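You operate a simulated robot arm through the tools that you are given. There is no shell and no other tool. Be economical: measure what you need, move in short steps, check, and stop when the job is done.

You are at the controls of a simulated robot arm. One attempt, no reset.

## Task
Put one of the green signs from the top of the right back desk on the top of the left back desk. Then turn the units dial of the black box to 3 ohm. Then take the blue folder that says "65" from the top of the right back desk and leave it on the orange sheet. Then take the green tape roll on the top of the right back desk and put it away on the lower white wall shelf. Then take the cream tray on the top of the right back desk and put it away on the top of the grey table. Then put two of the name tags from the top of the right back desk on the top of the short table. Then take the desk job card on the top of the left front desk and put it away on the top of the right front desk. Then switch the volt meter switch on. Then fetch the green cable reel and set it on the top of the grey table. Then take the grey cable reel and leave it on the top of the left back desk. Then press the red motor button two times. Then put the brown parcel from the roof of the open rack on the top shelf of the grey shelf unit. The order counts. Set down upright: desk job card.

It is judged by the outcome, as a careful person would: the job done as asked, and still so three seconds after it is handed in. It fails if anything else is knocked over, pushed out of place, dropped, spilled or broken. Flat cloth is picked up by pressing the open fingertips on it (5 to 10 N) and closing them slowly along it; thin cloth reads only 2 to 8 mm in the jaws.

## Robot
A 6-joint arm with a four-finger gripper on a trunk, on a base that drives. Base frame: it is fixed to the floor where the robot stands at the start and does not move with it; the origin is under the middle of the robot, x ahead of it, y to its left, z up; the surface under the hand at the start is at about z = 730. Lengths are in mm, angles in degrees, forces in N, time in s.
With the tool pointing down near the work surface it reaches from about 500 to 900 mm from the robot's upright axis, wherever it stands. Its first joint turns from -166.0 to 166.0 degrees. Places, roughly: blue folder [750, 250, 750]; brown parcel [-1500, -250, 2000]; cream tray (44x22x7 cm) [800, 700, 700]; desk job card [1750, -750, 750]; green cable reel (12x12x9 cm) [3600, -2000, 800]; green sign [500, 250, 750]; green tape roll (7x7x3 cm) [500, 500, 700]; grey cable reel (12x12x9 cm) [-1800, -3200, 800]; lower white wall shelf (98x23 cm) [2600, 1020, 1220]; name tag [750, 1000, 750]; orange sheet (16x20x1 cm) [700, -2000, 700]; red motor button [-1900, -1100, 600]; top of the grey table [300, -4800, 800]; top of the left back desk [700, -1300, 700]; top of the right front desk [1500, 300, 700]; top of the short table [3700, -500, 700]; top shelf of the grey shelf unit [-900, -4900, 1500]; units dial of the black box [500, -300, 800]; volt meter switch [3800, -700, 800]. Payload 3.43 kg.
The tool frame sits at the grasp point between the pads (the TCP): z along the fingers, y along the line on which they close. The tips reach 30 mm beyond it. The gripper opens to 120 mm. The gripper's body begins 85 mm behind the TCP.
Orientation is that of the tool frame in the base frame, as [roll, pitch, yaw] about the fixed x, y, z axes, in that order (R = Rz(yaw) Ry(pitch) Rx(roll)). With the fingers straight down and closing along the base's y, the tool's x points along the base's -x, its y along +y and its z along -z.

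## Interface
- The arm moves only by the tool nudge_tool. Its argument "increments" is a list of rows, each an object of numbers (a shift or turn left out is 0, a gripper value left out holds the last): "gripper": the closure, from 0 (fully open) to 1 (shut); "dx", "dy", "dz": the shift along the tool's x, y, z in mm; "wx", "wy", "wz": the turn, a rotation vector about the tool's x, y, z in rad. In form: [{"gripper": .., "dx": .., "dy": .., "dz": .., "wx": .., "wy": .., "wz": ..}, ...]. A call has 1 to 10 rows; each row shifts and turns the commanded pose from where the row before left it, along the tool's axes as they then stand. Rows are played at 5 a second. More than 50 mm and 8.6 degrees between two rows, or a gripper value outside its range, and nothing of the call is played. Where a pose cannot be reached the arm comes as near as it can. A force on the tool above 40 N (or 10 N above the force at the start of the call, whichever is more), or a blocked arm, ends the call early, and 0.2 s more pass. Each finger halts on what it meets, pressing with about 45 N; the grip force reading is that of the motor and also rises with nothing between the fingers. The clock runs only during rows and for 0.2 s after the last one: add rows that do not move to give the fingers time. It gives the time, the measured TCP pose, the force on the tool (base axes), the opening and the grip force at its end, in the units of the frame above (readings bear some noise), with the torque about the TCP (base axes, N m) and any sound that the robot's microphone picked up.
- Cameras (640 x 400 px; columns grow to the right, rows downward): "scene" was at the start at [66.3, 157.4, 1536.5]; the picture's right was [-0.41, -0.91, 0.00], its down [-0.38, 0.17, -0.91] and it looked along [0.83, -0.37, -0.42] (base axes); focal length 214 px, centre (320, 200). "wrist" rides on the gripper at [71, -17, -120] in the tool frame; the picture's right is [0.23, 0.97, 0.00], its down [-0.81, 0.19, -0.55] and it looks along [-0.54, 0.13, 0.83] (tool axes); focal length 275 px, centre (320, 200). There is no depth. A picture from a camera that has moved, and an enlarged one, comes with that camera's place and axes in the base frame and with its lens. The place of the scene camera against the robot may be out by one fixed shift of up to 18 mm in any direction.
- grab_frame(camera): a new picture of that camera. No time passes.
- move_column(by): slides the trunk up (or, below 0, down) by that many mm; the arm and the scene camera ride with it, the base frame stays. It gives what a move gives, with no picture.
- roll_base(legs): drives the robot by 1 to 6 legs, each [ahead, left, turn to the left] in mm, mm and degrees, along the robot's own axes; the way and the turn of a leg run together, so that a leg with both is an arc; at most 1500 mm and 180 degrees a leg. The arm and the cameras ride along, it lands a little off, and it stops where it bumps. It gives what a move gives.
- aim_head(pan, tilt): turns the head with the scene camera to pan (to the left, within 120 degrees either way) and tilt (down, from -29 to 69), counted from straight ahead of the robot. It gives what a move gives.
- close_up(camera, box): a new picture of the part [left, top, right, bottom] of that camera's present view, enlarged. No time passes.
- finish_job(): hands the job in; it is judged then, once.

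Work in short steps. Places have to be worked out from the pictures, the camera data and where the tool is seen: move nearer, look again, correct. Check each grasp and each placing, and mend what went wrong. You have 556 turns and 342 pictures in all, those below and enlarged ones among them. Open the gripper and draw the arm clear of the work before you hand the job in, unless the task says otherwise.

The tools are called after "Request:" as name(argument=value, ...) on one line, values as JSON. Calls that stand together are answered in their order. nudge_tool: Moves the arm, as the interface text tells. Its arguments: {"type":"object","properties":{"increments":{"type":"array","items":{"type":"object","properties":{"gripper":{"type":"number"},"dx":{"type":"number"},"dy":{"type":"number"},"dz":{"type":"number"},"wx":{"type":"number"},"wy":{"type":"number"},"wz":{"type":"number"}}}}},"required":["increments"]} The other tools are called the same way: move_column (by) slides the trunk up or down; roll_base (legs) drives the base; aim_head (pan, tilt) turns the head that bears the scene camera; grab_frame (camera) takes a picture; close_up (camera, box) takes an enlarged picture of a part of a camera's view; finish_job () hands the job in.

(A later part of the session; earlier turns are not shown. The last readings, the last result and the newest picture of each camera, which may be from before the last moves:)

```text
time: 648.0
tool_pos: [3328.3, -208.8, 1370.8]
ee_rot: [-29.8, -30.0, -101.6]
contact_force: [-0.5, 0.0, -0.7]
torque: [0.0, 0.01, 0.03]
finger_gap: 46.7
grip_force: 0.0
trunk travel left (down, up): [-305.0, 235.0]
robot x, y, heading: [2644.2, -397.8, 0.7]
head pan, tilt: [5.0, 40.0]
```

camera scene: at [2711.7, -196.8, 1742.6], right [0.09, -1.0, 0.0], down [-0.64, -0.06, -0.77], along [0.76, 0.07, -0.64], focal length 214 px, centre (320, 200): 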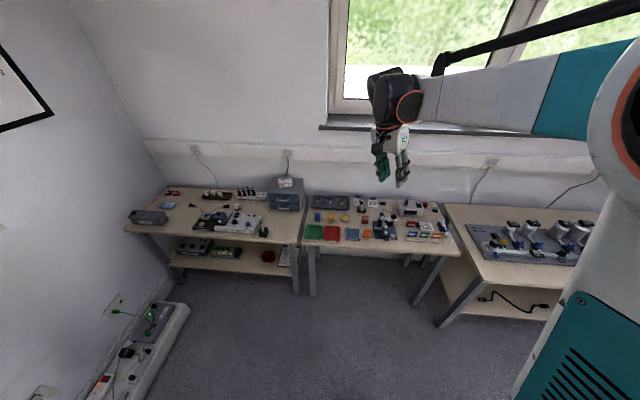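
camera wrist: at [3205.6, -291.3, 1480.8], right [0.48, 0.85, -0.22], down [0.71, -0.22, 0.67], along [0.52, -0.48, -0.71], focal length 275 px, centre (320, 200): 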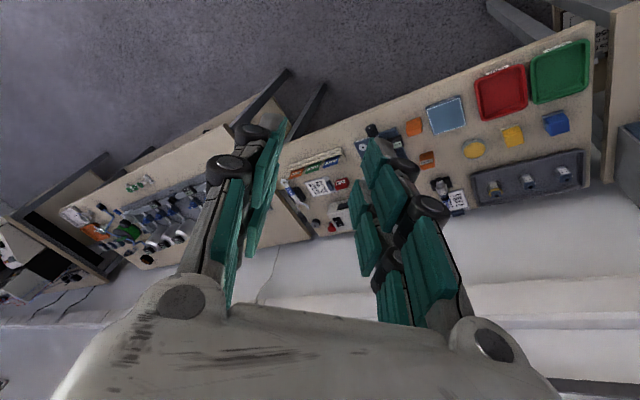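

Request:
nudge_tool(increments=[{"wx": -0.0417, "wy": 0.0685, "wz": 0.0672}, {"wx": -0.0417, "wy": 0.0685, "wz": 0.0672}, {}])

```text
time: 648.8
tool_pos: [3329.6, -206.9, 1373.8]
ee_rot: [-35.6, -19.2, -99.2]
contact_force: [-0.8, -0.6, 0.5]
torque: [0.04, -0.02, -0.03]
finger_gap: 46.9
grip_force: 0.0
out of reach, approached as far as the arm can: row 2
trunk travel left (down, up): [-305.0, 235.0]
robot x, y, heading: [2639.9, -397.9, 0.4]
head pan, tilt: [5.0, 40.0]
```

Lateral is zero, pointing up-forward. Now sweep down through forward.

Request:
nudge_tool(increments=[{"wx": -0.1232, "wy": -0.0739}, {"wx": -0.1232, "wy": -0.0739}, {"wx": -0.1232, "wy": -0.0739}, {"wx": -0.1232, "wy": -0.0739}, {"wx": -0.1232, "wy": -0.0739}, {"wx": -0.1232, "wy": -0.0739}, {"wx": -0.1232, "wy": -0.0739}, {"wx": -0.1232, "wy": -0.0739}, {"wx": -0.1232, "wy": -0.0739}, {"wx": -0.1232, "wy": -0.0739}])

Request:
nudge_tool(increments=[{"wx": -0.1232, "wy": -0.0739}, {"wx": -0.1232, "wy": -0.0739}, {"wx": -0.1232, "wy": -0.0739}, {"wx": -0.1232, "wy": -0.0739}, {"wx": -0.1232, "wy": -0.0739}, {"wx": -0.1232, "wy": -0.0739}, {"wx": -0.1232, "wy": -0.0739}, {}])

```text
time: 651.0
tool_pos: [3334.6, -207.0, 1376.9]
ee_rot: [-126.4, -25.8, -56.7]
contact_force: [-0.3, 1.2, -1.2]
torque: [0.01, 0.01, 0.01]
finger_gap: 46.6
grip_force: 0.1
out of reach, approached as far as the arm can: row 1
trunk travel left (down, up): [-305.0, 235.0]
robot x, y, heading: [2644.7, -396.7, 0.4]
head pan, tilt: [5.0, 40.0]
```

```text
time: 652.8
tool_pos: [3332.6, -206.6, 1376.9]
ee_rot: [-180.0, -0.3, -43.6]
contact_force: [1.0, -0.2, 0.7]
torque: [0.0, 0.02, 0.03]
finger_gap: 46.7
grip_force: 0.0
trunk travel left (down, up): [-305.0, 235.0]
robot x, y, heading: [2641.4, -400.1, 0.4]
head pan, tilt: [5.0, 40.0]
```

The wrist is back in its normal branch and vertical. Now to the job card: I drive to about (2750, -1350), turn around, and look at the front desks.

Request:
roll_base(legs=[[150, 0, 0], [0, -950, 0], [0, 0, 180]])

Request:
aim_head(pan=-20, tilt=35)

Request:
grab_frame(camera="scene")

```text
time: 666.1
tool_pos: [2133.0, -1579.8, 1375.3]
ee_rot: [-179.7, -0.1, 140.4]
contact_force: [0.1, 0.5, 0.3]
torque: [-0.02, -0.04, -0.02]
finger_gap: 46.7
grip_force: 0.0
trunk travel left (down, up): [-305.0, 235.0]
robot x, y, heading: [2810.7, -1340.1, -175.7]
head pan, tilt: [5.0, 40.0]
```

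```text
time: 667.0
tool_pos: [2131.9, -1580.5, 1376.6]
ee_rot: [-179.8, -0.2, 140.4]
contact_force: [0.4, -0.3, 0.0]
torque: [0.0, 0.06, -0.03]
finger_gap: 46.8
grip_force: 0.0
trunk travel left (down, up): [-305.0, 235.0]
robot x, y, heading: [2803.4, -1344.1, -176.0]
head pan, tilt: [-20.0, 35.0]
```

```text
203 pictures are left
camera scene: at [2757.0, -1521.0, 1750.1], right [0.27, 0.96, 0.0], down [0.55, -0.15, -0.82], along [-0.79, 0.22, -0.57], focal length 214 px, centre (320, 200)
```

scene: 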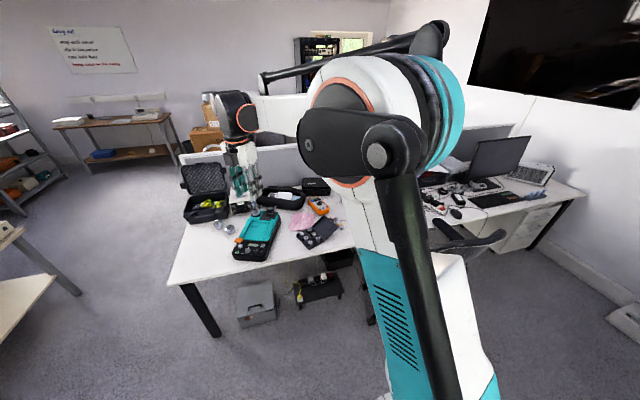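

The arm hides the card from here. I drive nearer and swing the arm right over the desk to use the wrist camera.

Request:
roll_base(legs=[[420, 0, -4]])

Request:
nudge_tool(increments=[{"dx": 25, "dy": 42}, {"dx": 25, "dy": 42}, {"dx": 25, "dy": 42}, {"dx": 25, "dy": 42}, {"dx": 25, "dy": 42}, {"dx": 25, "dy": 42}, {"dx": 25, "dy": 42}, {"dx": 25, "dy": 42}, {"dx": 25, "dy": 42}, {"dx": 25, "dy": 42}])

Request:
grab_frame(camera="wrist")

Request:
grab_frame(camera="scene")

```text
time: 669.6
tool_pos: [1686.6, -1544.2, 1376.4]
ee_rot: [-179.9, -0.1, 136.0]
contact_force: [-0.4, -0.2, -0.4]
torque: [0.03, 0.0, 0.03]
finger_gap: 46.5
grip_force: 0.0
trunk travel left (down, up): [-305.0, 235.0]
robot x, y, heading: [2378.0, -1355.8, 179.8]
head pan, tilt: [-20.0, 35.0]
```

```text
time: 671.9
tool_pos: [1799.8, -1067.6, 1377.3]
ee_rot: [-179.9, -0.2, 136.0]
contact_force: [-0.7, -0.1, -0.7]
torque: [-0.04, 0.02, 0.0]
finger_gap: 47.0
grip_force: 0.1
trunk travel left (down, up): [-305.0, 235.0]
robot x, y, heading: [2379.4, -1358.2, 179.9]
head pan, tilt: [-20.0, 35.0]
```

```text
202 pictures are left
camera wrist: at [1737.5, -1030.8, 1497.7], right [0.51, 0.86, 0.0], down [0.72, -0.42, 0.55], along [0.47, -0.28, -0.84], focal length 275 px, centre (320, 200)
```

wrist: 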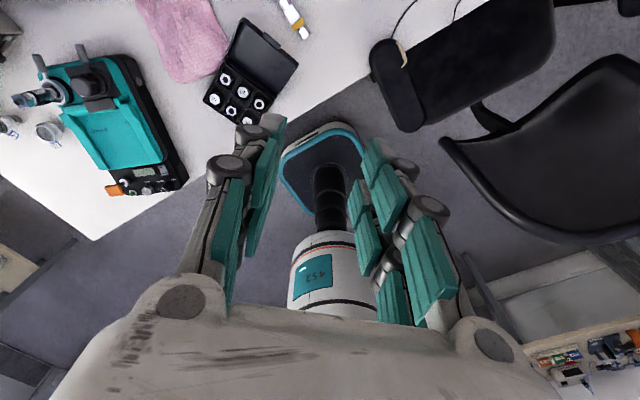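

```text
201 pictures are left
camera scene: at [2315.1, -1530.9, 1750.3], right [0.34, 0.94, 0.0], down [0.54, -0.2, -0.82], along [-0.77, 0.28, -0.57], focal length 214 px, centre (320, 200)
```

scene: 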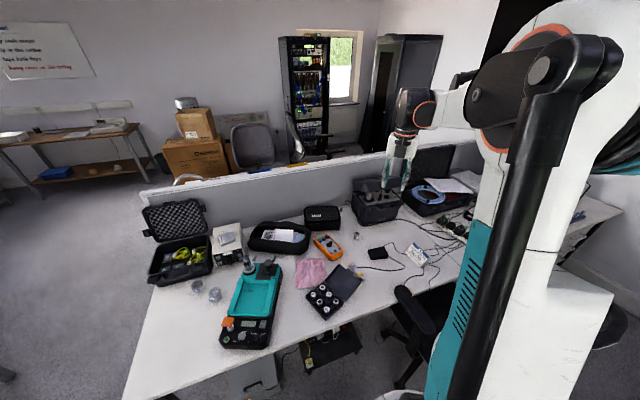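

Request:
close_up(camera="scene", box=[350, 210, 480, 310])

```text
4.00 times, centred on (415, 260) of scene
camera zoom: at [2315.1, -1530.9, 1750.3], right [0.34, 0.94, 0.0], down [0.54, -0.2, -0.82], along [-0.77, 0.28, -0.57], focal length 858 px, centre (-60, -40)
```

zoom: 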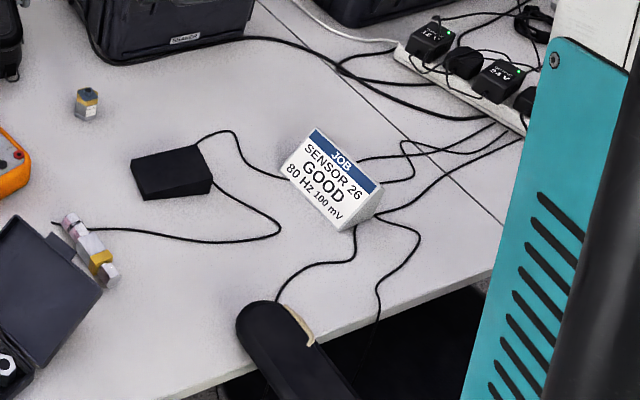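

The job card is a wedge at ≈(1700, -710), facing -y, among cables. I move the base closer and turn the wrist camera forward.

Request:
roll_base(legs=[[170, -100, 0]])

Request:
nudge_tool(increments=[{"wz": 0.148}, {"wz": 0.148}, {"wz": 0.148}, {"wz": 0.148}, {"wz": 0.148}, {"wz": 0.148}, {"wz": 0.148}, {"wz": 0.148}, {"wz": 0.148}, {"wz": 0.148}])

Request:
nudge_tool(increments=[{"wz": 0.148}, {"wz": 0.148}, {"wz": 0.148}, {"wz": 0.148}, {"wz": 0.148}, {"wz": 0.148}, {"gripper": 0}, {}])

```text
time: 673.4
tool_pos: [1626.6, -969.5, 1374.9]
ee_rot: [-179.8, -0.2, 135.9]
contact_force: [-0.9, 0.6, -0.1]
torque: [-0.01, -0.07, -0.03]
finger_gap: 47.4
grip_force: 0.1
trunk travel left (down, up): [-305.0, 235.0]
robot x, y, heading: [2205.6, -1256.4, 179.8]
head pan, tilt: [-20.0, 35.0]
```

```text
time: 675.6
tool_pos: [1627.4, -969.6, 1374.4]
ee_rot: [-179.7, 0.0, 51.1]
contact_force: [-0.4, -0.1, 0.1]
torque: [0.0, 0.01, -0.01]
finger_gap: 46.5
grip_force: 0.1
trunk travel left (down, up): [-305.0, 235.0]
robot x, y, heading: [2203.6, -1255.8, 180.2]
head pan, tilt: [-20.0, 35.0]
```

```text
time: 677.4
tool_pos: [1628.4, -968.7, 1376.0]
ee_rot: [-179.9, 0.3, 0.3]
contact_force: [0.6, -0.9, -0.3]
torque: [-0.03, -0.01, 0.04]
finger_gap: 119.8
grip_force: 0.0
trunk travel left (down, up): [-305.0, 235.0]
robot x, y, heading: [2203.7, -1254.2, 180.1]
head pan, tilt: [-20.0, 35.0]
```

Request:
nudge_tool(increments=[{"dx": 15, "dy": -38}, {"dx": 15, "dy": -38}, {"dx": 15, "dy": -38}, {"dx": 15, "dy": -38}, {"dx": 15, "dy": -38}, {"dx": 15, "dy": -38}, {}])

Request:
move_column(by=-230)

Request:
grab_frame(camera="wrist")

```text
time: 679.0
tool_pos: [1715.1, -740.0, 1375.0]
ee_rot: [179.9, 0.3, 0.4]
contact_force: [0.2, -0.5, 0.8]
torque: [0.04, 0.03, -0.03]
finger_gap: 120.2
grip_force: 0.0
trunk travel left (down, up): [-305.0, 235.0]
robot x, y, heading: [2201.0, -1257.9, 180.0]
head pan, tilt: [-20.0, 35.0]
```

```text
time: 681.5
tool_pos: [1715.4, -738.7, 1145.9]
ee_rot: [-179.9, 0.3, 0.3]
contact_force: [1.0, -0.3, -0.9]
torque: [-0.01, 0.0, -0.05]
finger_gap: 119.9
grip_force: 0.1
trunk travel left (down, up): [-75.0, 465.0]
robot x, y, heading: [2204.8, -1255.1, 180.1]
head pan, tilt: [-20.0, 35.0]
```

```text
199 pictures are left
camera wrist: at [1787.8, -722.7, 1267.1], right [0.24, -0.97, 0.0], down [-0.81, -0.2, 0.56], along [-0.54, -0.13, -0.83], focal length 275 px, centre (320, 200)
```

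wrist: 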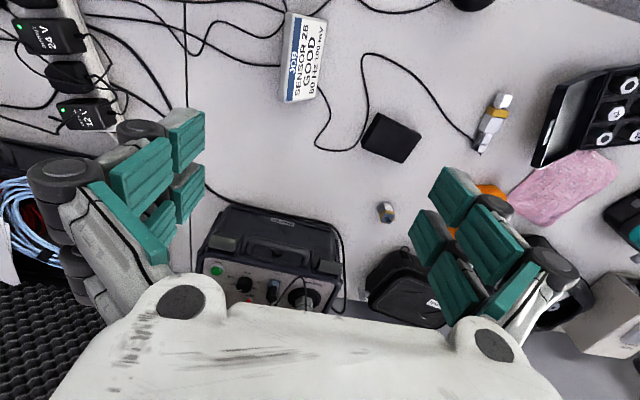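

The card is ~125 mm long along x, ~60 mm deep along y; too long to span, so I'd grip it front-to-back. I look at its end profile from nearer.

Request:
nudge_tool(increments=[{"dx": 40, "dz": 15}, {"dx": 40, "dz": 15}, {"dx": 40, "dz": 25}, {"dz": 45}, {"dz": 45}, {"dz": 45}, {"dz": 30}, {}])

Request:
grab_frame(camera="wrist")

```text
time: 683.3
tool_pos: [1833.7, -736.2, 924.9]
ee_rot: [-180.0, 0.3, 0.3]
contact_force: [-0.3, 0.3, 0.3]
torque: [0.03, -0.02, 0.04]
finger_gap: 120.0
grip_force: 0.0
trunk travel left (down, up): [-75.0, 465.0]
robot x, y, heading: [2203.4, -1259.0, 179.9]
head pan, tilt: [-20.0, 35.0]
```

```text
198 pictures are left
camera wrist: at [1906.5, -719.0, 1045.5], right [0.24, -0.97, 0.0], down [-0.81, -0.2, 0.56], along [-0.54, -0.13, -0.83], focal length 275 px, centre (320, 200)
```

wrist: 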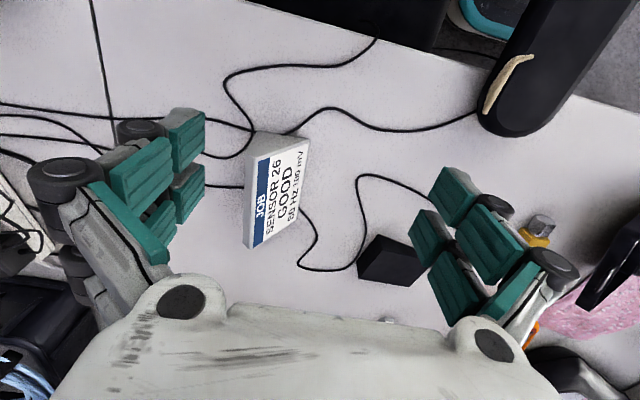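

Request:
close_up(camera="wrist", box=[210, 100, 350, 270])

```text
2.35 times, centred on (280, 185) of wrist
camera zoom: at [1906.5, -719.0, 1045.5], right [0.24, -0.97, 0.0], down [-0.81, -0.2, 0.56], along [-0.54, -0.13, -0.83], focal length 648 px, centre (414, 235)
```

zoom: 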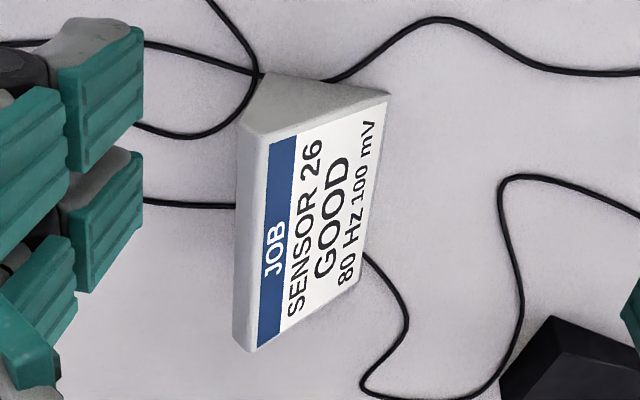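

Profile: back nearly vertical at y≈-675, front sloping 35°, ridge at z≈800. I grip front-to-back at x≈1735 (away from the cable), low, with yaw 3°.

Request:
nudge_tool(increments=[{"dx": -33, "dy": -10, "wz": -0.054}, {"dx": -33, "dy": -10}, {"dx": -33, "dy": -10}, {"dz": 45}, {"dz": 45}, {"dz": 20}, {}])

Request:
grab_frame(camera="wrist")

```text
time: 684.9
tool_pos: [1734.7, -710.1, 812.1]
ee_rot: [180.0, 0.4, 3.3]
contact_force: [-0.1, -0.3, -0.3]
torque: [-0.01, 0.02, 0.02]
finger_gap: 120.2
grip_force: 0.0
trunk travel left (down, up): [-75.0, 465.0]
robot x, y, heading: [2205.8, -1256.2, 180.1]
head pan, tilt: [-20.0, 35.0]
```

```text
196 pictures are left
camera wrist: at [1806.5, -688.9, 933.1], right [0.29, -0.96, 0.0], down [-0.8, -0.24, 0.56], along [-0.53, -0.16, -0.83], focal length 275 px, centre (320, 200)
```

wrist: 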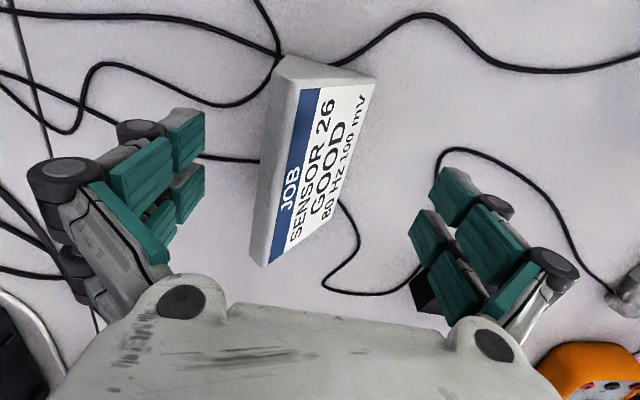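

Centred. Narrow to 95 mm, descend to z≈768 and close.

Request:
nudge_tool(increments=[{"gripper": 0.2}, {"dz": 25}, {"dz": 18}, {"gripper": 0.35}, {"gripper": 0.5}, {"gripper": 0.7}, {"gripper": 1}, {}, {}])

Request:
grab_frame(camera="wrist")

```text
time: 686.9
tool_pos: [1735.5, -711.9, 771.0]
ee_rot: [-179.9, 0.3, 3.4]
contact_force: [-2.4, 4.1, 10.5]
torque: [-0.29, -0.1, -0.03]
finger_gap: 53.4
grip_force: 45.2
trunk travel left (down, up): [-75.0, 465.0]
robot x, y, heading: [2203.1, -1259.0, 179.8]
head pan, tilt: [-20.0, 35.0]
```

```text
195 pictures are left
camera wrist: at [1806.0, -690.3, 892.5], right [0.29, -0.96, 0.0], down [-0.8, -0.24, 0.56], along [-0.53, -0.16, -0.83], focal length 275 px, centre (320, 200)
```

wrist: 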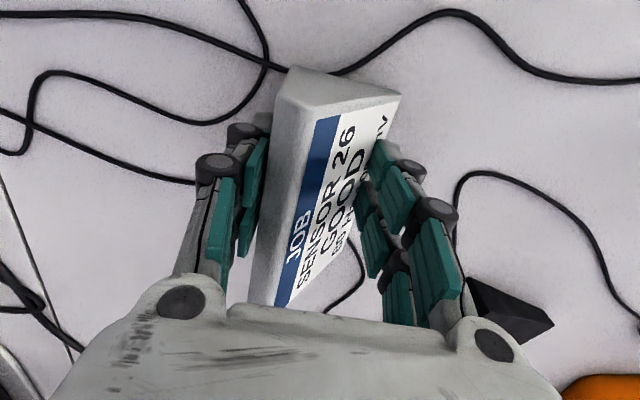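

Gripped at 53 mm. I lift very slowly and check.

Request:
nudge_tool(increments=[{"dz": -3}, {"dz": -4}, {"dz": -6}, {"dz": -8}, {"dz": -10}, {"dz": -12}, {}])

Request:
grab_frame(camera="wrist")

```text
time: 688.5
tool_pos: [1734.3, -711.9, 815.9]
ee_rot: [179.9, 0.3, 3.3]
contact_force: [0.3, -0.3, -0.9]
torque: [-0.01, -0.02, -0.02]
finger_gap: 47.5
grip_force: 44.8
trunk travel left (down, up): [-75.0, 465.0]
robot x, y, heading: [2201.8, -1255.6, 180.3]
head pan, tilt: [-20.0, 35.0]
```

```text
194 pictures are left
camera wrist: at [1804.9, -691.6, 937.3], right [0.29, -0.96, 0.0], down [-0.8, -0.24, 0.56], along [-0.53, -0.16, -0.83], focal length 275 px, centre (320, 200)
```

wrist: 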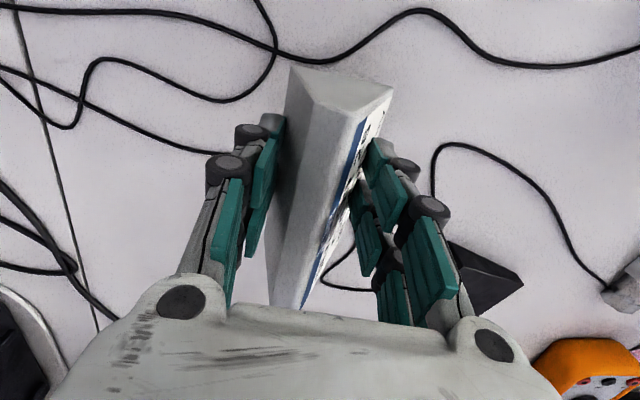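

The card is held but pivoted ~35° in the grip (front face now flush to a finger). I'll level it by tilting the tool when placing. Lift and look from the scene camera.

Request:
nudge_tool(increments=[{"dz": -20}, {"dz": -30}, {"dz": -40}, {"dz": -40}, {"dz": -40}, {"dz": -40}, {}])

Request:
aim_head(pan=-40, tilt=35)

Request:
grab_frame(camera="scene")

```text
time: 690.1
tool_pos: [1735.9, -716.0, 1027.5]
ee_rot: [-179.9, 0.3, 3.4]
contact_force: [-0.3, -1.1, -1.0]
torque: [0.03, -0.01, -0.01]
finger_gap: 47.1
grip_force: 44.8
trunk travel left (down, up): [-75.0, 465.0]
robot x, y, heading: [2199.7, -1258.8, 180.0]
head pan, tilt: [-20.0, 35.0]
```

```text
time: 690.9
tool_pos: [1736.4, -714.8, 1026.9]
ee_rot: [-180.0, 0.2, 3.4]
contact_force: [0.5, 0.6, -1.6]
torque: [-0.01, -0.01, 0.0]
finger_gap: 47.3
grip_force: 45.4
trunk travel left (down, up): [-75.0, 465.0]
robot x, y, heading: [2203.8, -1255.7, 180.1]
head pan, tilt: [-40.0, 35.0]
```

```text
193 pictures are left
camera scene: at [2158.1, -1405.3, 1520.2], right [0.64, 0.77, 0.0], down [0.44, -0.37, -0.82], along [-0.63, 0.53, -0.57], focal length 214 px, centre (320, 200)
```

scene: 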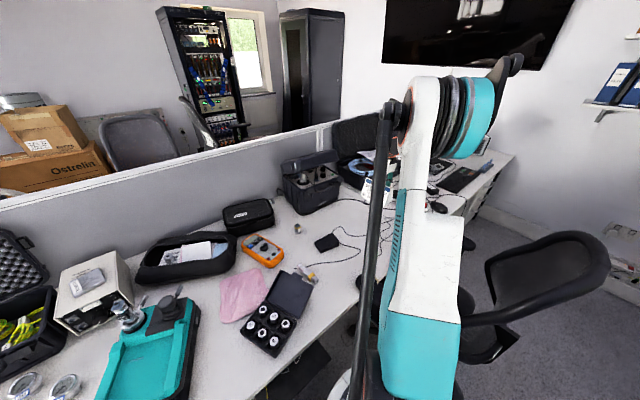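

I raise the column and drive around the chair to face the right front desk.

Request:
move_column(by=300)

Request:
roll_base(legs=[[-600, 0, 0], [0, -850, 0], [0, -750, 0]])

Request:
aim_head(pan=5, tilt=30)

Request:
grab_frame(camera="scene")

```text
time: 693.9
tool_pos: [1736.3, -714.7, 1326.7]
ee_rot: [179.9, 0.3, 3.4]
contact_force: [-0.1, 0.3, -2.3]
torque: [-0.03, -0.02, -0.01]
finger_gap: 46.8
grip_force: 44.7
trunk travel left (down, up): [-375.0, 165.0]
robot x, y, heading: [2203.7, -1256.2, 179.8]
head pan, tilt: [-40.0, 35.0]
```

```text
time: 704.9
tool_pos: [2315.7, 853.3, 1327.5]
ee_rot: [-179.9, 0.3, 4.1]
contact_force: [-0.3, -0.7, -1.3]
torque: [0.02, -0.05, 0.01]
finger_gap: 46.6
grip_force: 45.1
trunk travel left (down, up): [-375.0, 165.0]
robot x, y, heading: [2790.3, 317.4, -179.5]
head pan, tilt: [-40.0, 35.0]
stopped in leg 3: the robot was blocked; the commanded pose is now the measured one
```

```text
time: 706.0
tool_pos: [2314.3, 852.9, 1327.9]
ee_rot: [-179.9, 0.3, 4.1]
contact_force: [0.4, 0.1, -0.8]
torque: [-0.04, -0.02, 0.01]
finger_gap: 46.5
grip_force: 45.3
trunk travel left (down, up): [-375.0, 165.0]
robot x, y, heading: [2785.1, 317.3, -179.6]
head pan, tilt: [5.0, 30.0]
```

```text
192 pictures are left
camera scene: at [2721.2, 104.3, 1827.7], right [-0.09, 1.0, 0.0], down [0.5, 0.05, -0.87], along [-0.86, -0.08, -0.5], focal length 214 px, centre (320, 200)
```

scene: 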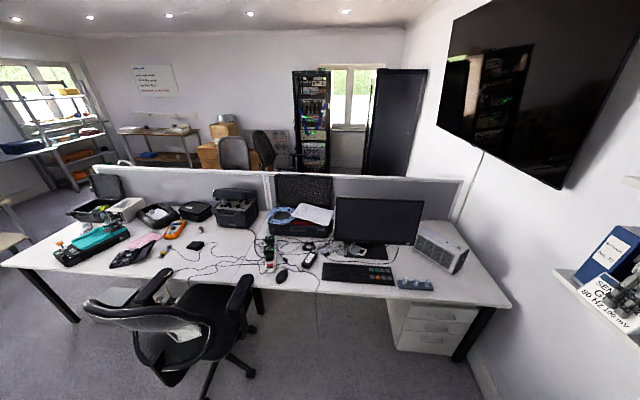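

Blocked at y≈317, and the card is near the wall shelf. I move back 170 mm in -y and check the card.

Request:
roll_base(legs=[[0, 200, 0]])

Request:
grab_frame(camera="wrist")

Request:
close_up(camera="scene", box=[480, 120, 640, 380])

```text
time: 707.6
tool_pos: [2315.0, 653.7, 1327.0]
ee_rot: [-180.0, 0.4, 4.2]
contact_force: [0.9, -0.2, -1.2]
torque: [0.06, 0.0, 0.0]
finger_gap: 46.3
grip_force: 44.9
trunk travel left (down, up): [-375.0, 165.0]
robot x, y, heading: [2791.6, 119.5, -179.3]
head pan, tilt: [5.0, 30.0]
```

```text
191 pictures are left
camera wrist: at [2385.5, 675.2, 1447.9], right [0.3, -0.95, 0.0], down [-0.79, -0.25, 0.56], along [-0.53, -0.17, -0.83], focal length 275 px, centre (320, 200)
```

wrist: 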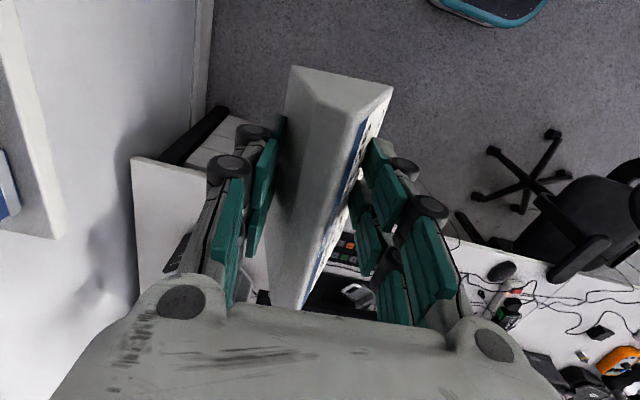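

```text
1.54 times, centred on (560, 250) of scene
camera zoom: at [2722.3, -94.7, 1827.8], right [-0.1, 1.0, 0.0], down [0.5, 0.05, -0.87], along [-0.86, -0.08, -0.5], focal length 330 px, centre (-49, 123)
```

zoom: 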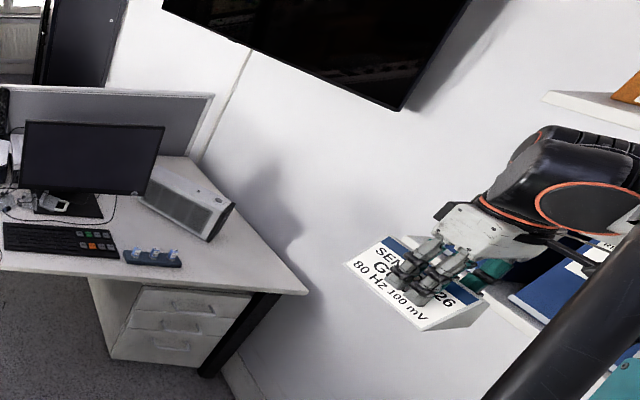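

The card is intact (the wrist had met the upper shelf's edge). The free area is x≈1600–1880, y≈690–1070. I drive ahead to x≈2300 and then right 170.

Request:
roll_base(legs=[[490, 0, -0.6], [0, -170, 0]])

Request:
aim_head(pan=-20, tilt=40)

Request:
grab_frame(camera="scene")

```text
time: 711.6
tool_pos: [1833.6, 842.7, 1324.9]
ee_rot: [179.9, 0.3, 2.5]
contact_force: [0.6, 1.0, -1.7]
torque: [-0.09, -0.03, 0.01]
finger_gap: 46.1
grip_force: 44.8
trunk travel left (down, up): [-375.0, 165.0]
robot x, y, heading: [2291.3, 295.5, 178.8]
head pan, tilt: [5.0, 30.0]
```

```text
time: 712.5
tool_pos: [1833.1, 840.9, 1326.4]
ee_rot: [180.0, 0.3, 2.6]
contact_force: [0.0, 0.6, -1.9]
torque: [-0.02, -0.02, 0.02]
finger_gap: 46.0
grip_force: 45.0
trunk travel left (down, up): [-375.0, 165.0]
robot x, y, heading: [2291.0, 291.7, 178.8]
head pan, tilt: [-20.0, 40.0]
```

```text
189 pictures are left
camera scene: at [2230.3, 118.8, 1812.7], right [0.36, 0.93, 0.0], down [0.6, -0.23, -0.77], along [-0.71, 0.28, -0.64], focal length 214 px, centre (320, 200)
```

scene: 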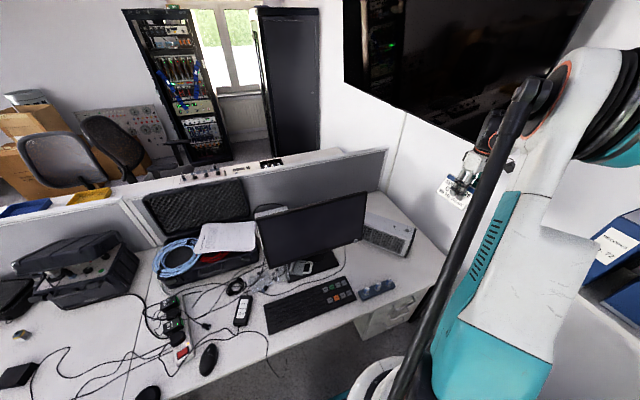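

Request:
move_column(by=-300)

Request:
nudge_tool(increments=[{"dx": -25, "dy": 37}, {"dx": -26, "dy": 37}, {"wx": -0.122}, {"wx": -0.122}, {"wx": -0.122}, {"wx": -0.122}, {"wx": -0.122}, {}])

Request:
grab_frame(camera="wrist")

Request:
grab_frame(camera="scene")

```text
time: 715.5
tool_pos: [1834.2, 840.5, 1026.8]
ee_rot: [179.9, 0.3, 2.5]
contact_force: [-0.5, 0.9, -1.6]
torque: [0.02, -0.02, 0.02]
finger_gap: 46.1
grip_force: 44.9
trunk travel left (down, up): [-75.0, 465.0]
robot x, y, heading: [2295.3, 293.3, 178.4]
head pan, tilt: [-20.0, 40.0]
```

```text
time: 717.3
tool_pos: [1778.5, 759.1, 1025.5]
ee_rot: [146.7, 1.3, 1.9]
contact_force: [-1.2, -0.4, -1.5]
torque: [0.0, -0.05, -0.02]
finger_gap: 46.2
grip_force: 44.8
out of reach, approached as far as the arm can: row 7
trunk travel left (down, up): [-75.0, 465.0]
robot x, y, heading: [2290.7, 294.1, 179.1]
head pan, tilt: [-20.0, 40.0]
```

```text
188 pictures are left
camera wrist: at [1849.6, 841.6, 1117.1], right [0.27, -0.81, 0.53], down [-0.8, 0.12, 0.59], along [-0.53, -0.58, -0.61], focal length 275 px, centre (320, 200)
```

wrist: 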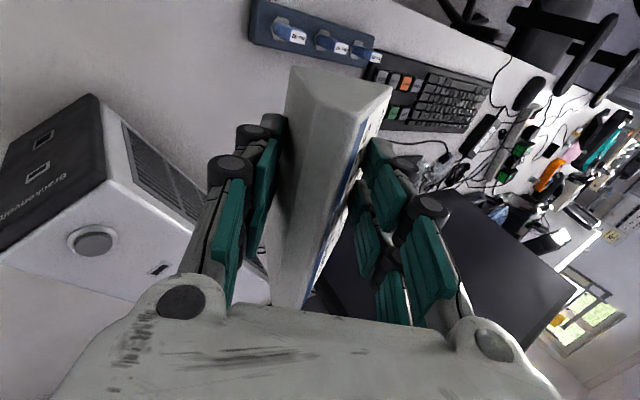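

```text
187 pictures are left
camera scene: at [2230.3, 118.8, 1512.7], right [0.36, 0.93, 0.0], down [0.6, -0.23, -0.77], along [-0.71, 0.28, -0.64], focal length 214 px, centre (320, 200)
```

scene: 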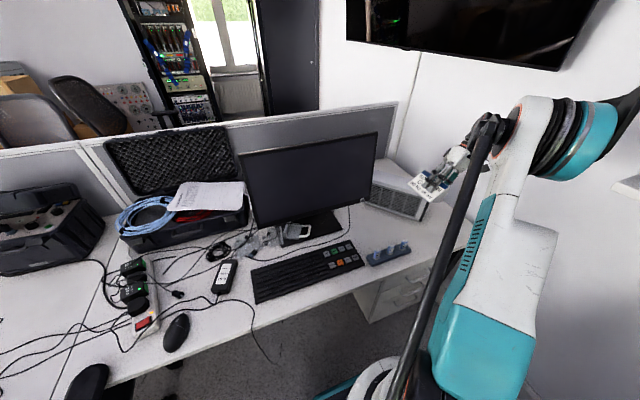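

From the image the card is rotated ~18° in the grip, front edge lowest; with the tool vertical its front-bottom edge touches first and it will settle back on its base. I return to vertical and lower.

Request:
nudge_tool(increments=[{"wx": 0.116}, {"wx": 0.116}, {"wx": 0.116}, {"wx": 0.116}, {"wx": 0.116}, {"dz": 40}, {"dz": 45}, {"dz": 45}, {"dz": 40}, {}])

Request:
grab_frame(camera="wrist")

```text
time: 719.5
tool_pos: [1777.8, 754.9, 856.4]
ee_rot: [178.3, 0.2, 2.7]
contact_force: [-0.5, 0.4, -2.2]
torque: [-0.01, -0.02, 0.0]
finger_gap: 45.8
grip_force: 44.6
trunk travel left (down, up): [-75.0, 465.0]
robot x, y, heading: [2292.5, 295.3, 178.8]
head pan, tilt: [-20.0, 40.0]
```

```text
186 pictures are left
camera wrist: at [1848.7, 778.1, 976.5], right [0.27, -0.96, 0.03], down [-0.8, -0.21, 0.56], along [-0.53, -0.18, -0.83], focal length 275 px, centre (320, 200)
```

wrist: 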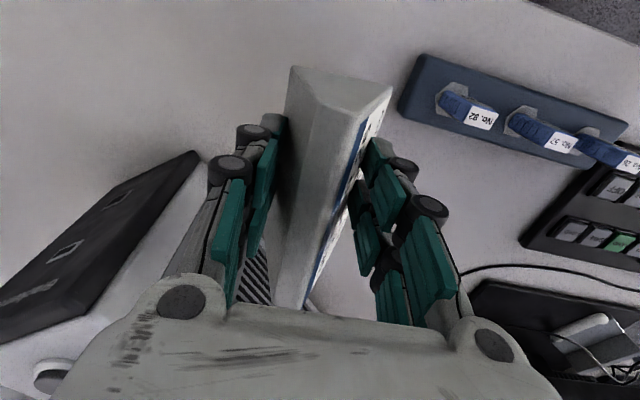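

Request:
nudge_tool(increments=[{"dz": 40}, {"dz": 25}, {"dz": 12}, {}])

Request:
nudge_tool(increments=[{"dz": 3}, {"dz": 3}, {}])

Request:
nudge_tool(increments=[{"dz": 2}, {"dz": 2}, {}])

```text
time: 720.5
tool_pos: [1779.0, 751.4, 781.5]
ee_rot: [178.3, 0.4, 2.5]
contact_force: [2.2, 1.1, 21.6]
torque: [-0.81, -0.15, 0.13]
finger_gap: 47.1
grip_force: 45.5
trunk travel left (down, up): [-75.0, 465.0]
robot x, y, heading: [2293.3, 291.3, 179.0]
head pan, tilt: [-20.0, 40.0]
stopped in row 4: the force on the tool passed its limit at 41 N (the readings are from after the stop); the commanded pose is now the measured one
```

```text
time: 720.9
tool_pos: [1778.5, 750.7, 781.8]
ee_rot: [178.3, 0.4, 2.5]
contact_force: [2.6, -0.7, 23.4]
torque: [-0.93, -0.17, 0.11]
finger_gap: 47.5
grip_force: 44.9
trunk travel left (down, up): [-75.0, 465.0]
robot x, y, heading: [2294.0, 291.6, 178.6]
head pan, tilt: [-20.0, 40.0]
stopped in row 1: the force on the tool passed its limit at 41 N (the readings are from after the stop); the commanded pose is now the measured one
```

```text
time: 721.3
tool_pos: [1777.8, 751.8, 782.1]
ee_rot: [178.4, 0.3, 2.4]
contact_force: [4.1, -0.3, 24.8]
torque: [-1.03, -0.05, 0.15]
finger_gap: 47.6
grip_force: 45.0
trunk travel left (down, up): [-75.0, 465.0]
robot x, y, heading: [2290.1, 291.8, 178.8]
head pan, tilt: [-20.0, 40.0]
stopped in row 1: the force on the tool passed its limit at 41 N (the readings are from after the stop); the commanded pose is now the measured one
```

Contact at 781. I view it, then open slowly.

Request:
nudge_tool(increments=[{"dz": -1}, {"gripper": 0.6}, {"gripper": 0.57}, {"gripper": 0.54}, {}])

Request:
grab_frame(camera="wrist")

```text
time: 722.5
tool_pos: [1777.5, 752.2, 781.0]
ee_rot: [178.4, 0.3, 2.5]
contact_force: [0.3, 0.2, 0.4]
torque: [-0.02, 0.01, 0.0]
finger_gap: 55.5
grip_force: 0.0
trunk travel left (down, up): [-75.0, 465.0]
robot x, y, heading: [2292.6, 292.3, 179.1]
head pan, tilt: [-20.0, 40.0]
```

```text
185 pictures are left
camera wrist: at [1848.5, 775.4, 900.8], right [0.27, -0.96, 0.03], down [-0.8, -0.21, 0.56], along [-0.54, -0.17, -0.83], focal length 275 px, centre (320, 200)
```

wrist: 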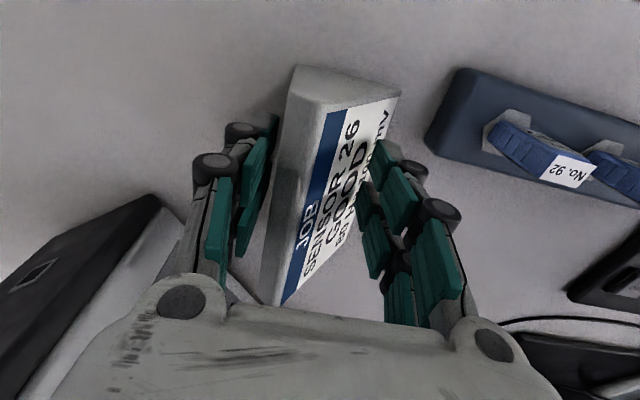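

It has settled on its base. I open a bit more and rise.

Request:
nudge_tool(increments=[{"gripper": 0.48}, {"gripper": 0.42}, {}, {"dz": -10}, {"dz": -25}, {"dz": -40}, {"dz": -45}, {"dz": -45}, {}])

Request:
grab_frame(camera="wrist")

Request:
close_up(camera="scene", box=[330, 170, 500, 300])

```text
time: 724.5
tool_pos: [1780.6, 758.5, 945.8]
ee_rot: [178.3, 0.4, 2.5]
contact_force: [0.6, -0.3, 1.0]
torque: [-0.01, -0.01, 0.03]
finger_gap: 69.5
grip_force: 0.1
trunk travel left (down, up): [-75.0, 465.0]
robot x, y, heading: [2295.0, 297.1, 178.9]
head pan, tilt: [-20.0, 40.0]
```

```text
184 pictures are left
camera wrist: at [1851.8, 781.8, 1064.9], right [0.27, -0.96, 0.03], down [-0.8, -0.21, 0.56], along [-0.54, -0.17, -0.83], focal length 275 px, centre (320, 200)
```

wrist: 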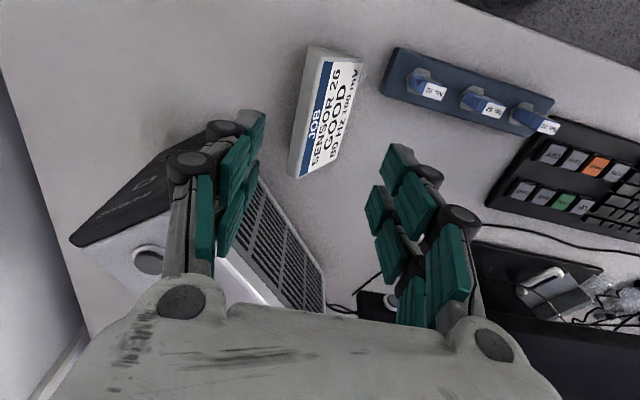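

```text
3.08 times, centred on (415, 235) of scene
camera zoom: at [2230.8, 118.5, 1512.6], right [0.36, 0.93, 0.0], down [0.6, -0.23, -0.77], along [-0.71, 0.28, -0.64], focal length 660 px, centre (28, 92)
```

zoom: 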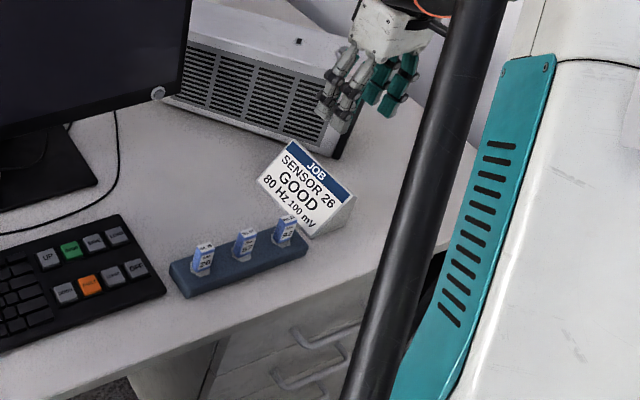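

The job card stands upright on the right front desk. Next the volt meter switch: raise, back out, move to y≈-500, and turn to face the short table.

Request:
move_column(by=350)

Request:
roll_base(legs=[[-500, 0, 0], [0, 850, 0], [0, 0, 181]])

Request:
nudge_tool(increments=[{"dx": -10, "dy": 45, "gripper": 1}, {"dx": -10, "dy": 45}, {"dx": -10, "dy": 45}, {"dx": -10, "dy": 45}, {"dx": -10, "dy": 45}, {"dx": -10, "dy": 45}, {"dx": -10, "dy": 45}, {"dx": -10, "dy": 45}, {"dx": -10, "dy": 45}])

Request:
aim_head(pan=0, tilt=40)

Request:
grab_frame(camera="scene")

```text
time: 727.9
tool_pos: [1779.0, 759.0, 1293.5]
ee_rot: [178.3, 0.4, 2.5]
contact_force: [0.1, -0.2, -0.1]
torque: [-0.01, 0.04, 0.01]
finger_gap: 69.6
grip_force: 0.0
trunk travel left (down, up): [-425.0, 115.0]
robot x, y, heading: [2285.3, 290.3, 178.8]
head pan, tilt: [-20.0, 40.0]
```

```text
refused: 181 is not a number from -180 to 180
```

```text
time: 729.9
tool_pos: [1708.0, 353.2, 1304.6]
ee_rot: [178.4, 0.3, 2.4]
contact_force: [-0.2, -0.3, -0.7]
torque: [0.07, -0.04, 0.06]
finger_gap: 0.0
grip_force: 33.2
trunk travel left (down, up): [-425.0, 115.0]
robot x, y, heading: [2293.4, 290.9, 179.0]
head pan, tilt: [-20.0, 40.0]
```

```text
time: 730.8
tool_pos: [1705.9, 352.7, 1304.8]
ee_rot: [178.3, 0.2, 2.5]
contact_force: [-1.1, -0.6, 0.1]
torque: [-0.02, -0.02, -0.01]
finger_gap: 0.0
grip_force: 33.4
trunk travel left (down, up): [-425.0, 115.0]
robot x, y, heading: [2293.9, 289.4, 179.0]
head pan, tilt: [0.0, 40.0]
```

```text
182 pictures are left
camera scene: at [2224.7, 89.5, 1862.6], right [0.02, 1.0, 0.0], down [0.64, -0.01, -0.77], along [-0.77, 0.02, -0.64], focal length 214 px, centre (320, 200)
```

scene: 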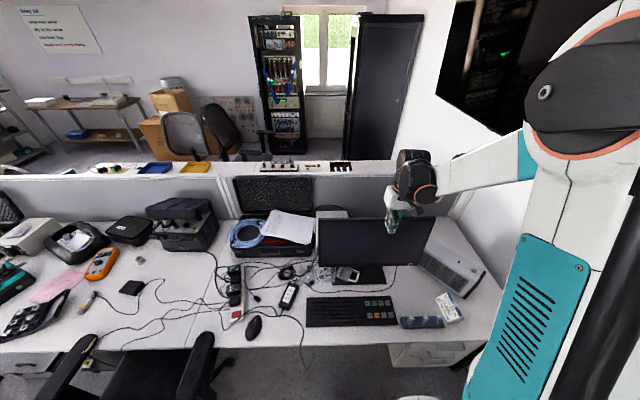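

Request:
roll_base(legs=[[-500, 0, 1], [0, 900, 0], [0, 0, 180]])

Request:
grab_frame(camera="scene")

```text
time: 745.4
tool_pos: [3390.4, -630.9, 1305.0]
ee_rot: [178.3, 0.2, -174.6]
contact_force: [-0.1, 0.4, 0.3]
torque: [0.02, 0.0, -0.01]
finger_gap: 0.3
grip_force: 33.6
trunk travel left (down, up): [-425.0, 115.0]
robot x, y, heading: [2803.6, -603.0, 2.1]
head pan, tilt: [0.0, 40.0]
```

```text
181 pictures are left
camera scene: at [2862.6, -404.5, 1862.6], right [0.03, -1.0, 0.0], down [-0.64, -0.02, -0.77], along [0.77, 0.03, -0.64], focal length 214 px, centre (320, 200)
```

scene: 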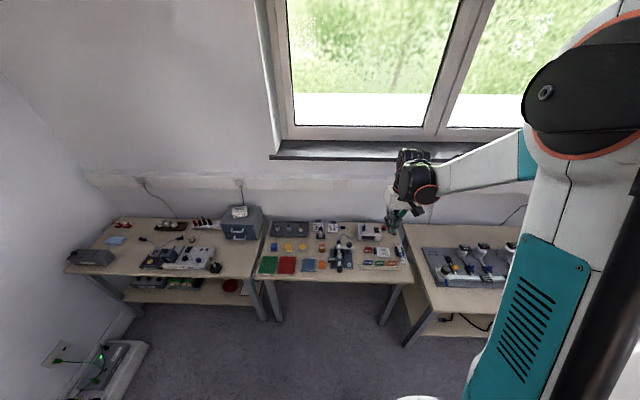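

Request:
roll_base(legs=[[220, -110, -2]])

Request:
move_column(by=-270)

Request:
grab_frame(camera="wrist")

```text
time: 747.2
tool_pos: [3610.9, -759.2, 1303.0]
ee_rot: [178.3, 0.3, -176.6]
contact_force: [0.8, 0.1, -0.2]
torque: [0.05, 0.01, 0.02]
finger_gap: 0.3
grip_force: 33.6
trunk travel left (down, up): [-425.0, 115.0]
robot x, y, heading: [3024.2, -708.5, -0.2]
head pan, tilt: [0.0, 40.0]
```

```text
time: 750.0
tool_pos: [3610.0, -758.6, 1035.5]
ee_rot: [178.2, 0.3, -176.7]
contact_force: [-0.8, 0.5, 0.0]
torque: [0.04, -0.03, 0.0]
finger_gap: 0.0
grip_force: 33.6
trunk travel left (down, up): [-155.0, 385.0]
robot x, y, heading: [3024.9, -709.2, -0.1]
head pan, tilt: [0.0, 40.0]
```

```text
180 pictures are left
camera wrist: at [3540.1, -783.6, 1155.7], right [-0.29, 0.96, 0.03], down [0.8, 0.22, 0.56], along [0.53, 0.18, -0.83], focal length 275 px, centre (320, 200)
```

wrist: 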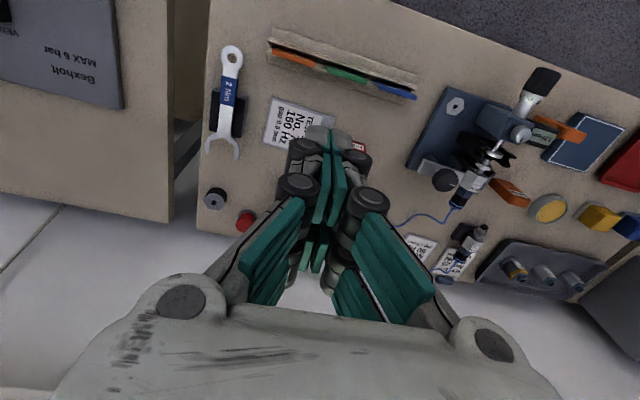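

Request:
nudge_tool(increments=[{"dy": 45}, {"dy": 45}, {"dy": 40}, {}])

Request:
grab_frame(camera="wrist")

Request:
close_up(camera="wrist", box=[170, 140, 330, 260])

```text
time: 751.0
tool_pos: [3602.9, -628.3, 1040.6]
ee_rot: [178.4, 0.3, -176.6]
contact_force: [-0.2, 0.4, -0.2]
torque: [-0.01, -0.03, 0.01]
finger_gap: 0.0
grip_force: 33.2
trunk travel left (down, up): [-155.0, 385.0]
robot x, y, heading: [3025.1, -709.4, -0.3]
head pan, tilt: [0.0, 40.0]
```

```text
179 pictures are left
camera wrist: at [3532.2, -652.3, 1160.8], right [-0.29, 0.96, 0.03], down [0.8, 0.22, 0.56], along [0.53, 0.18, -0.83], focal length 275 px, centre (320, 200)
```

wrist: 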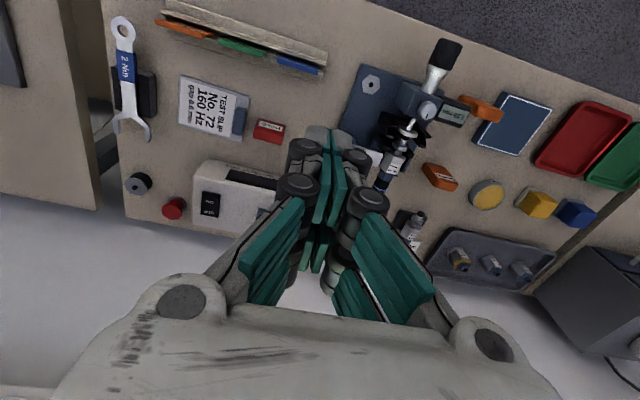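

```text
3.33 times, centred on (250, 200) of wrist
camera zoom: at [3532.2, -652.3, 1160.8], right [-0.29, 0.96, 0.03], down [0.8, 0.22, 0.56], along [0.53, 0.18, -0.83], focal length 918 px, centre (553, 200)
```

zoom: 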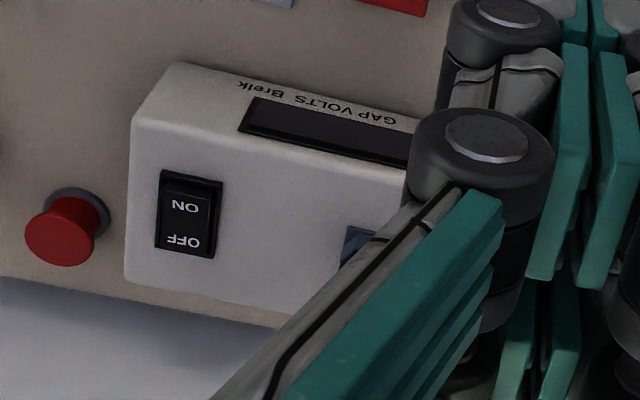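

The switch is on the meter's top with ON at the near side. I move nearer to triangulate its position.

Request:
nudge_tool(increments=[{"dx": -45, "dy": 5}, {"dx": -45, "dy": 5}, {"dx": -45, "dy": 5}, {"dz": 40}, {"dz": 40}, {}])

Request:
grab_frame(camera="wrist")

Request:
close_up(camera="wrist", box=[120, 60, 300, 200])

```text
time: 752.4
tool_pos: [3736.7, -605.3, 959.0]
ee_rot: [178.3, 0.4, -176.5]
contact_force: [-0.1, 0.2, -0.6]
torque: [-0.01, 0.04, 0.0]
finger_gap: 0.0
grip_force: 33.1
trunk travel left (down, up): [-155.0, 385.0]
robot x, y, heading: [3026.0, -711.6, -0.2]
head pan, tilt: [0.0, 40.0]
```

```text
177 pictures are left
camera wrist: at [3666.0, -630.6, 1079.6], right [-0.29, 0.96, 0.03], down [0.8, 0.22, 0.56], along [0.53, 0.18, -0.83], focal length 275 px, centre (320, 200)
```

wrist: 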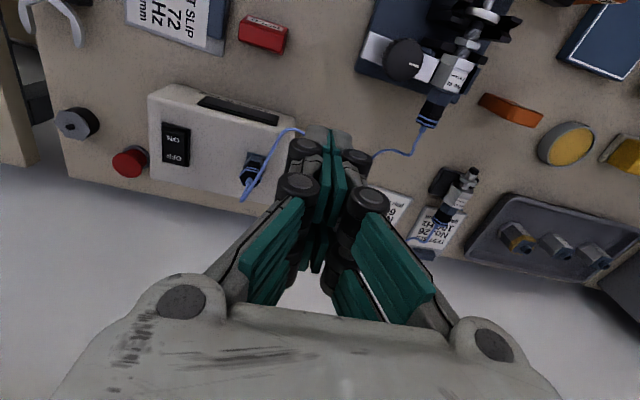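

```text
2.86 times, centred on (210, 130) of wrist
camera zoom: at [3666.0, -630.6, 1079.6], right [-0.29, 0.96, 0.03], down [0.8, 0.22, 0.56], along [0.53, 0.18, -0.83], focal length 786 px, centre (634, 400)
```

zoom: 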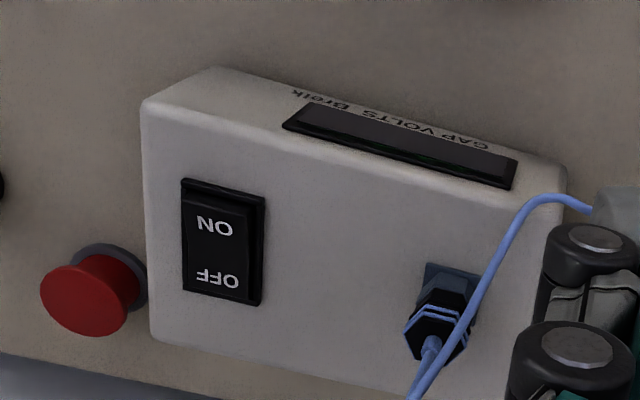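

The ON end is at ≈(3800, -735, 811). I move above it and descend to just over the switch.

Request:
nudge_tool(increments=[{"dx": -17, "dy": -44}, {"dx": -17, "dy": -45}, {"dx": -18, "dy": -44}, {"dz": 40}, {"dz": 40}, {"dz": 20}, {}])

Request:
grab_frame(camera="wrist")

```text
time: 754.0
tool_pos: [3799.4, -730.9, 854.8]
ee_rot: [178.3, 0.3, -176.6]
contact_force: [-0.3, -0.8, -0.8]
torque: [0.02, -0.02, 0.01]
finger_gap: 0.0
grip_force: 32.8
trunk travel left (down, up): [-155.0, 385.0]
robot x, y, heading: [3024.0, -707.8, -0.2]
head pan, tilt: [0.0, 40.0]
```

```text
175 pictures are left
camera wrist: at [3728.7, -755.8, 976.4], right [-0.29, 0.96, 0.03], down [0.8, 0.22, 0.56], along [0.53, 0.18, -0.83], focal length 275 px, centre (320, 200)
```

wrist: 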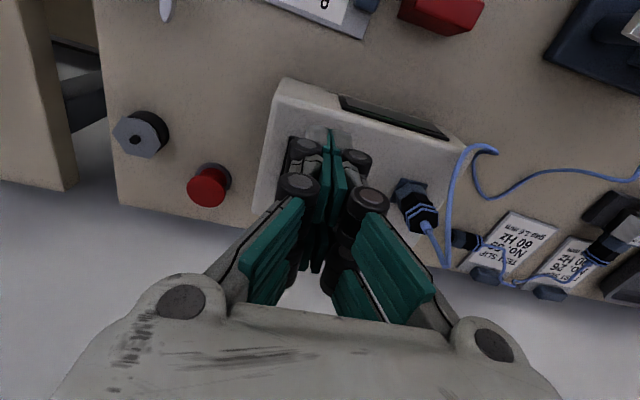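

Request:
close_up(camera="wrist", box=[250, 70, 400, 210])

```text
2.86 times, centred on (325, 140) of wrist
camera zoom: at [3728.7, -755.8, 976.4], right [-0.29, 0.96, 0.03], down [0.8, 0.22, 0.56], along [0.53, 0.18, -0.83], focal length 786 px, centre (306, 371)
```

zoom: 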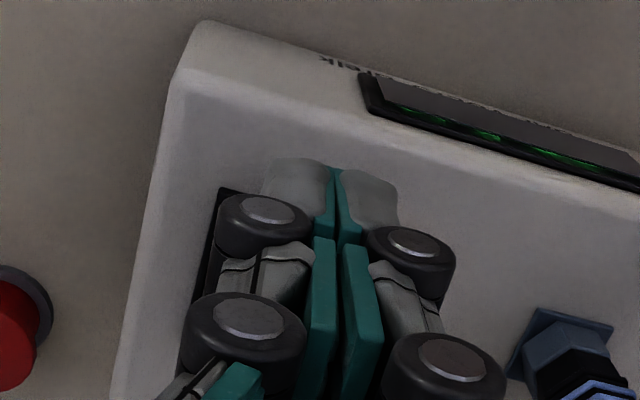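

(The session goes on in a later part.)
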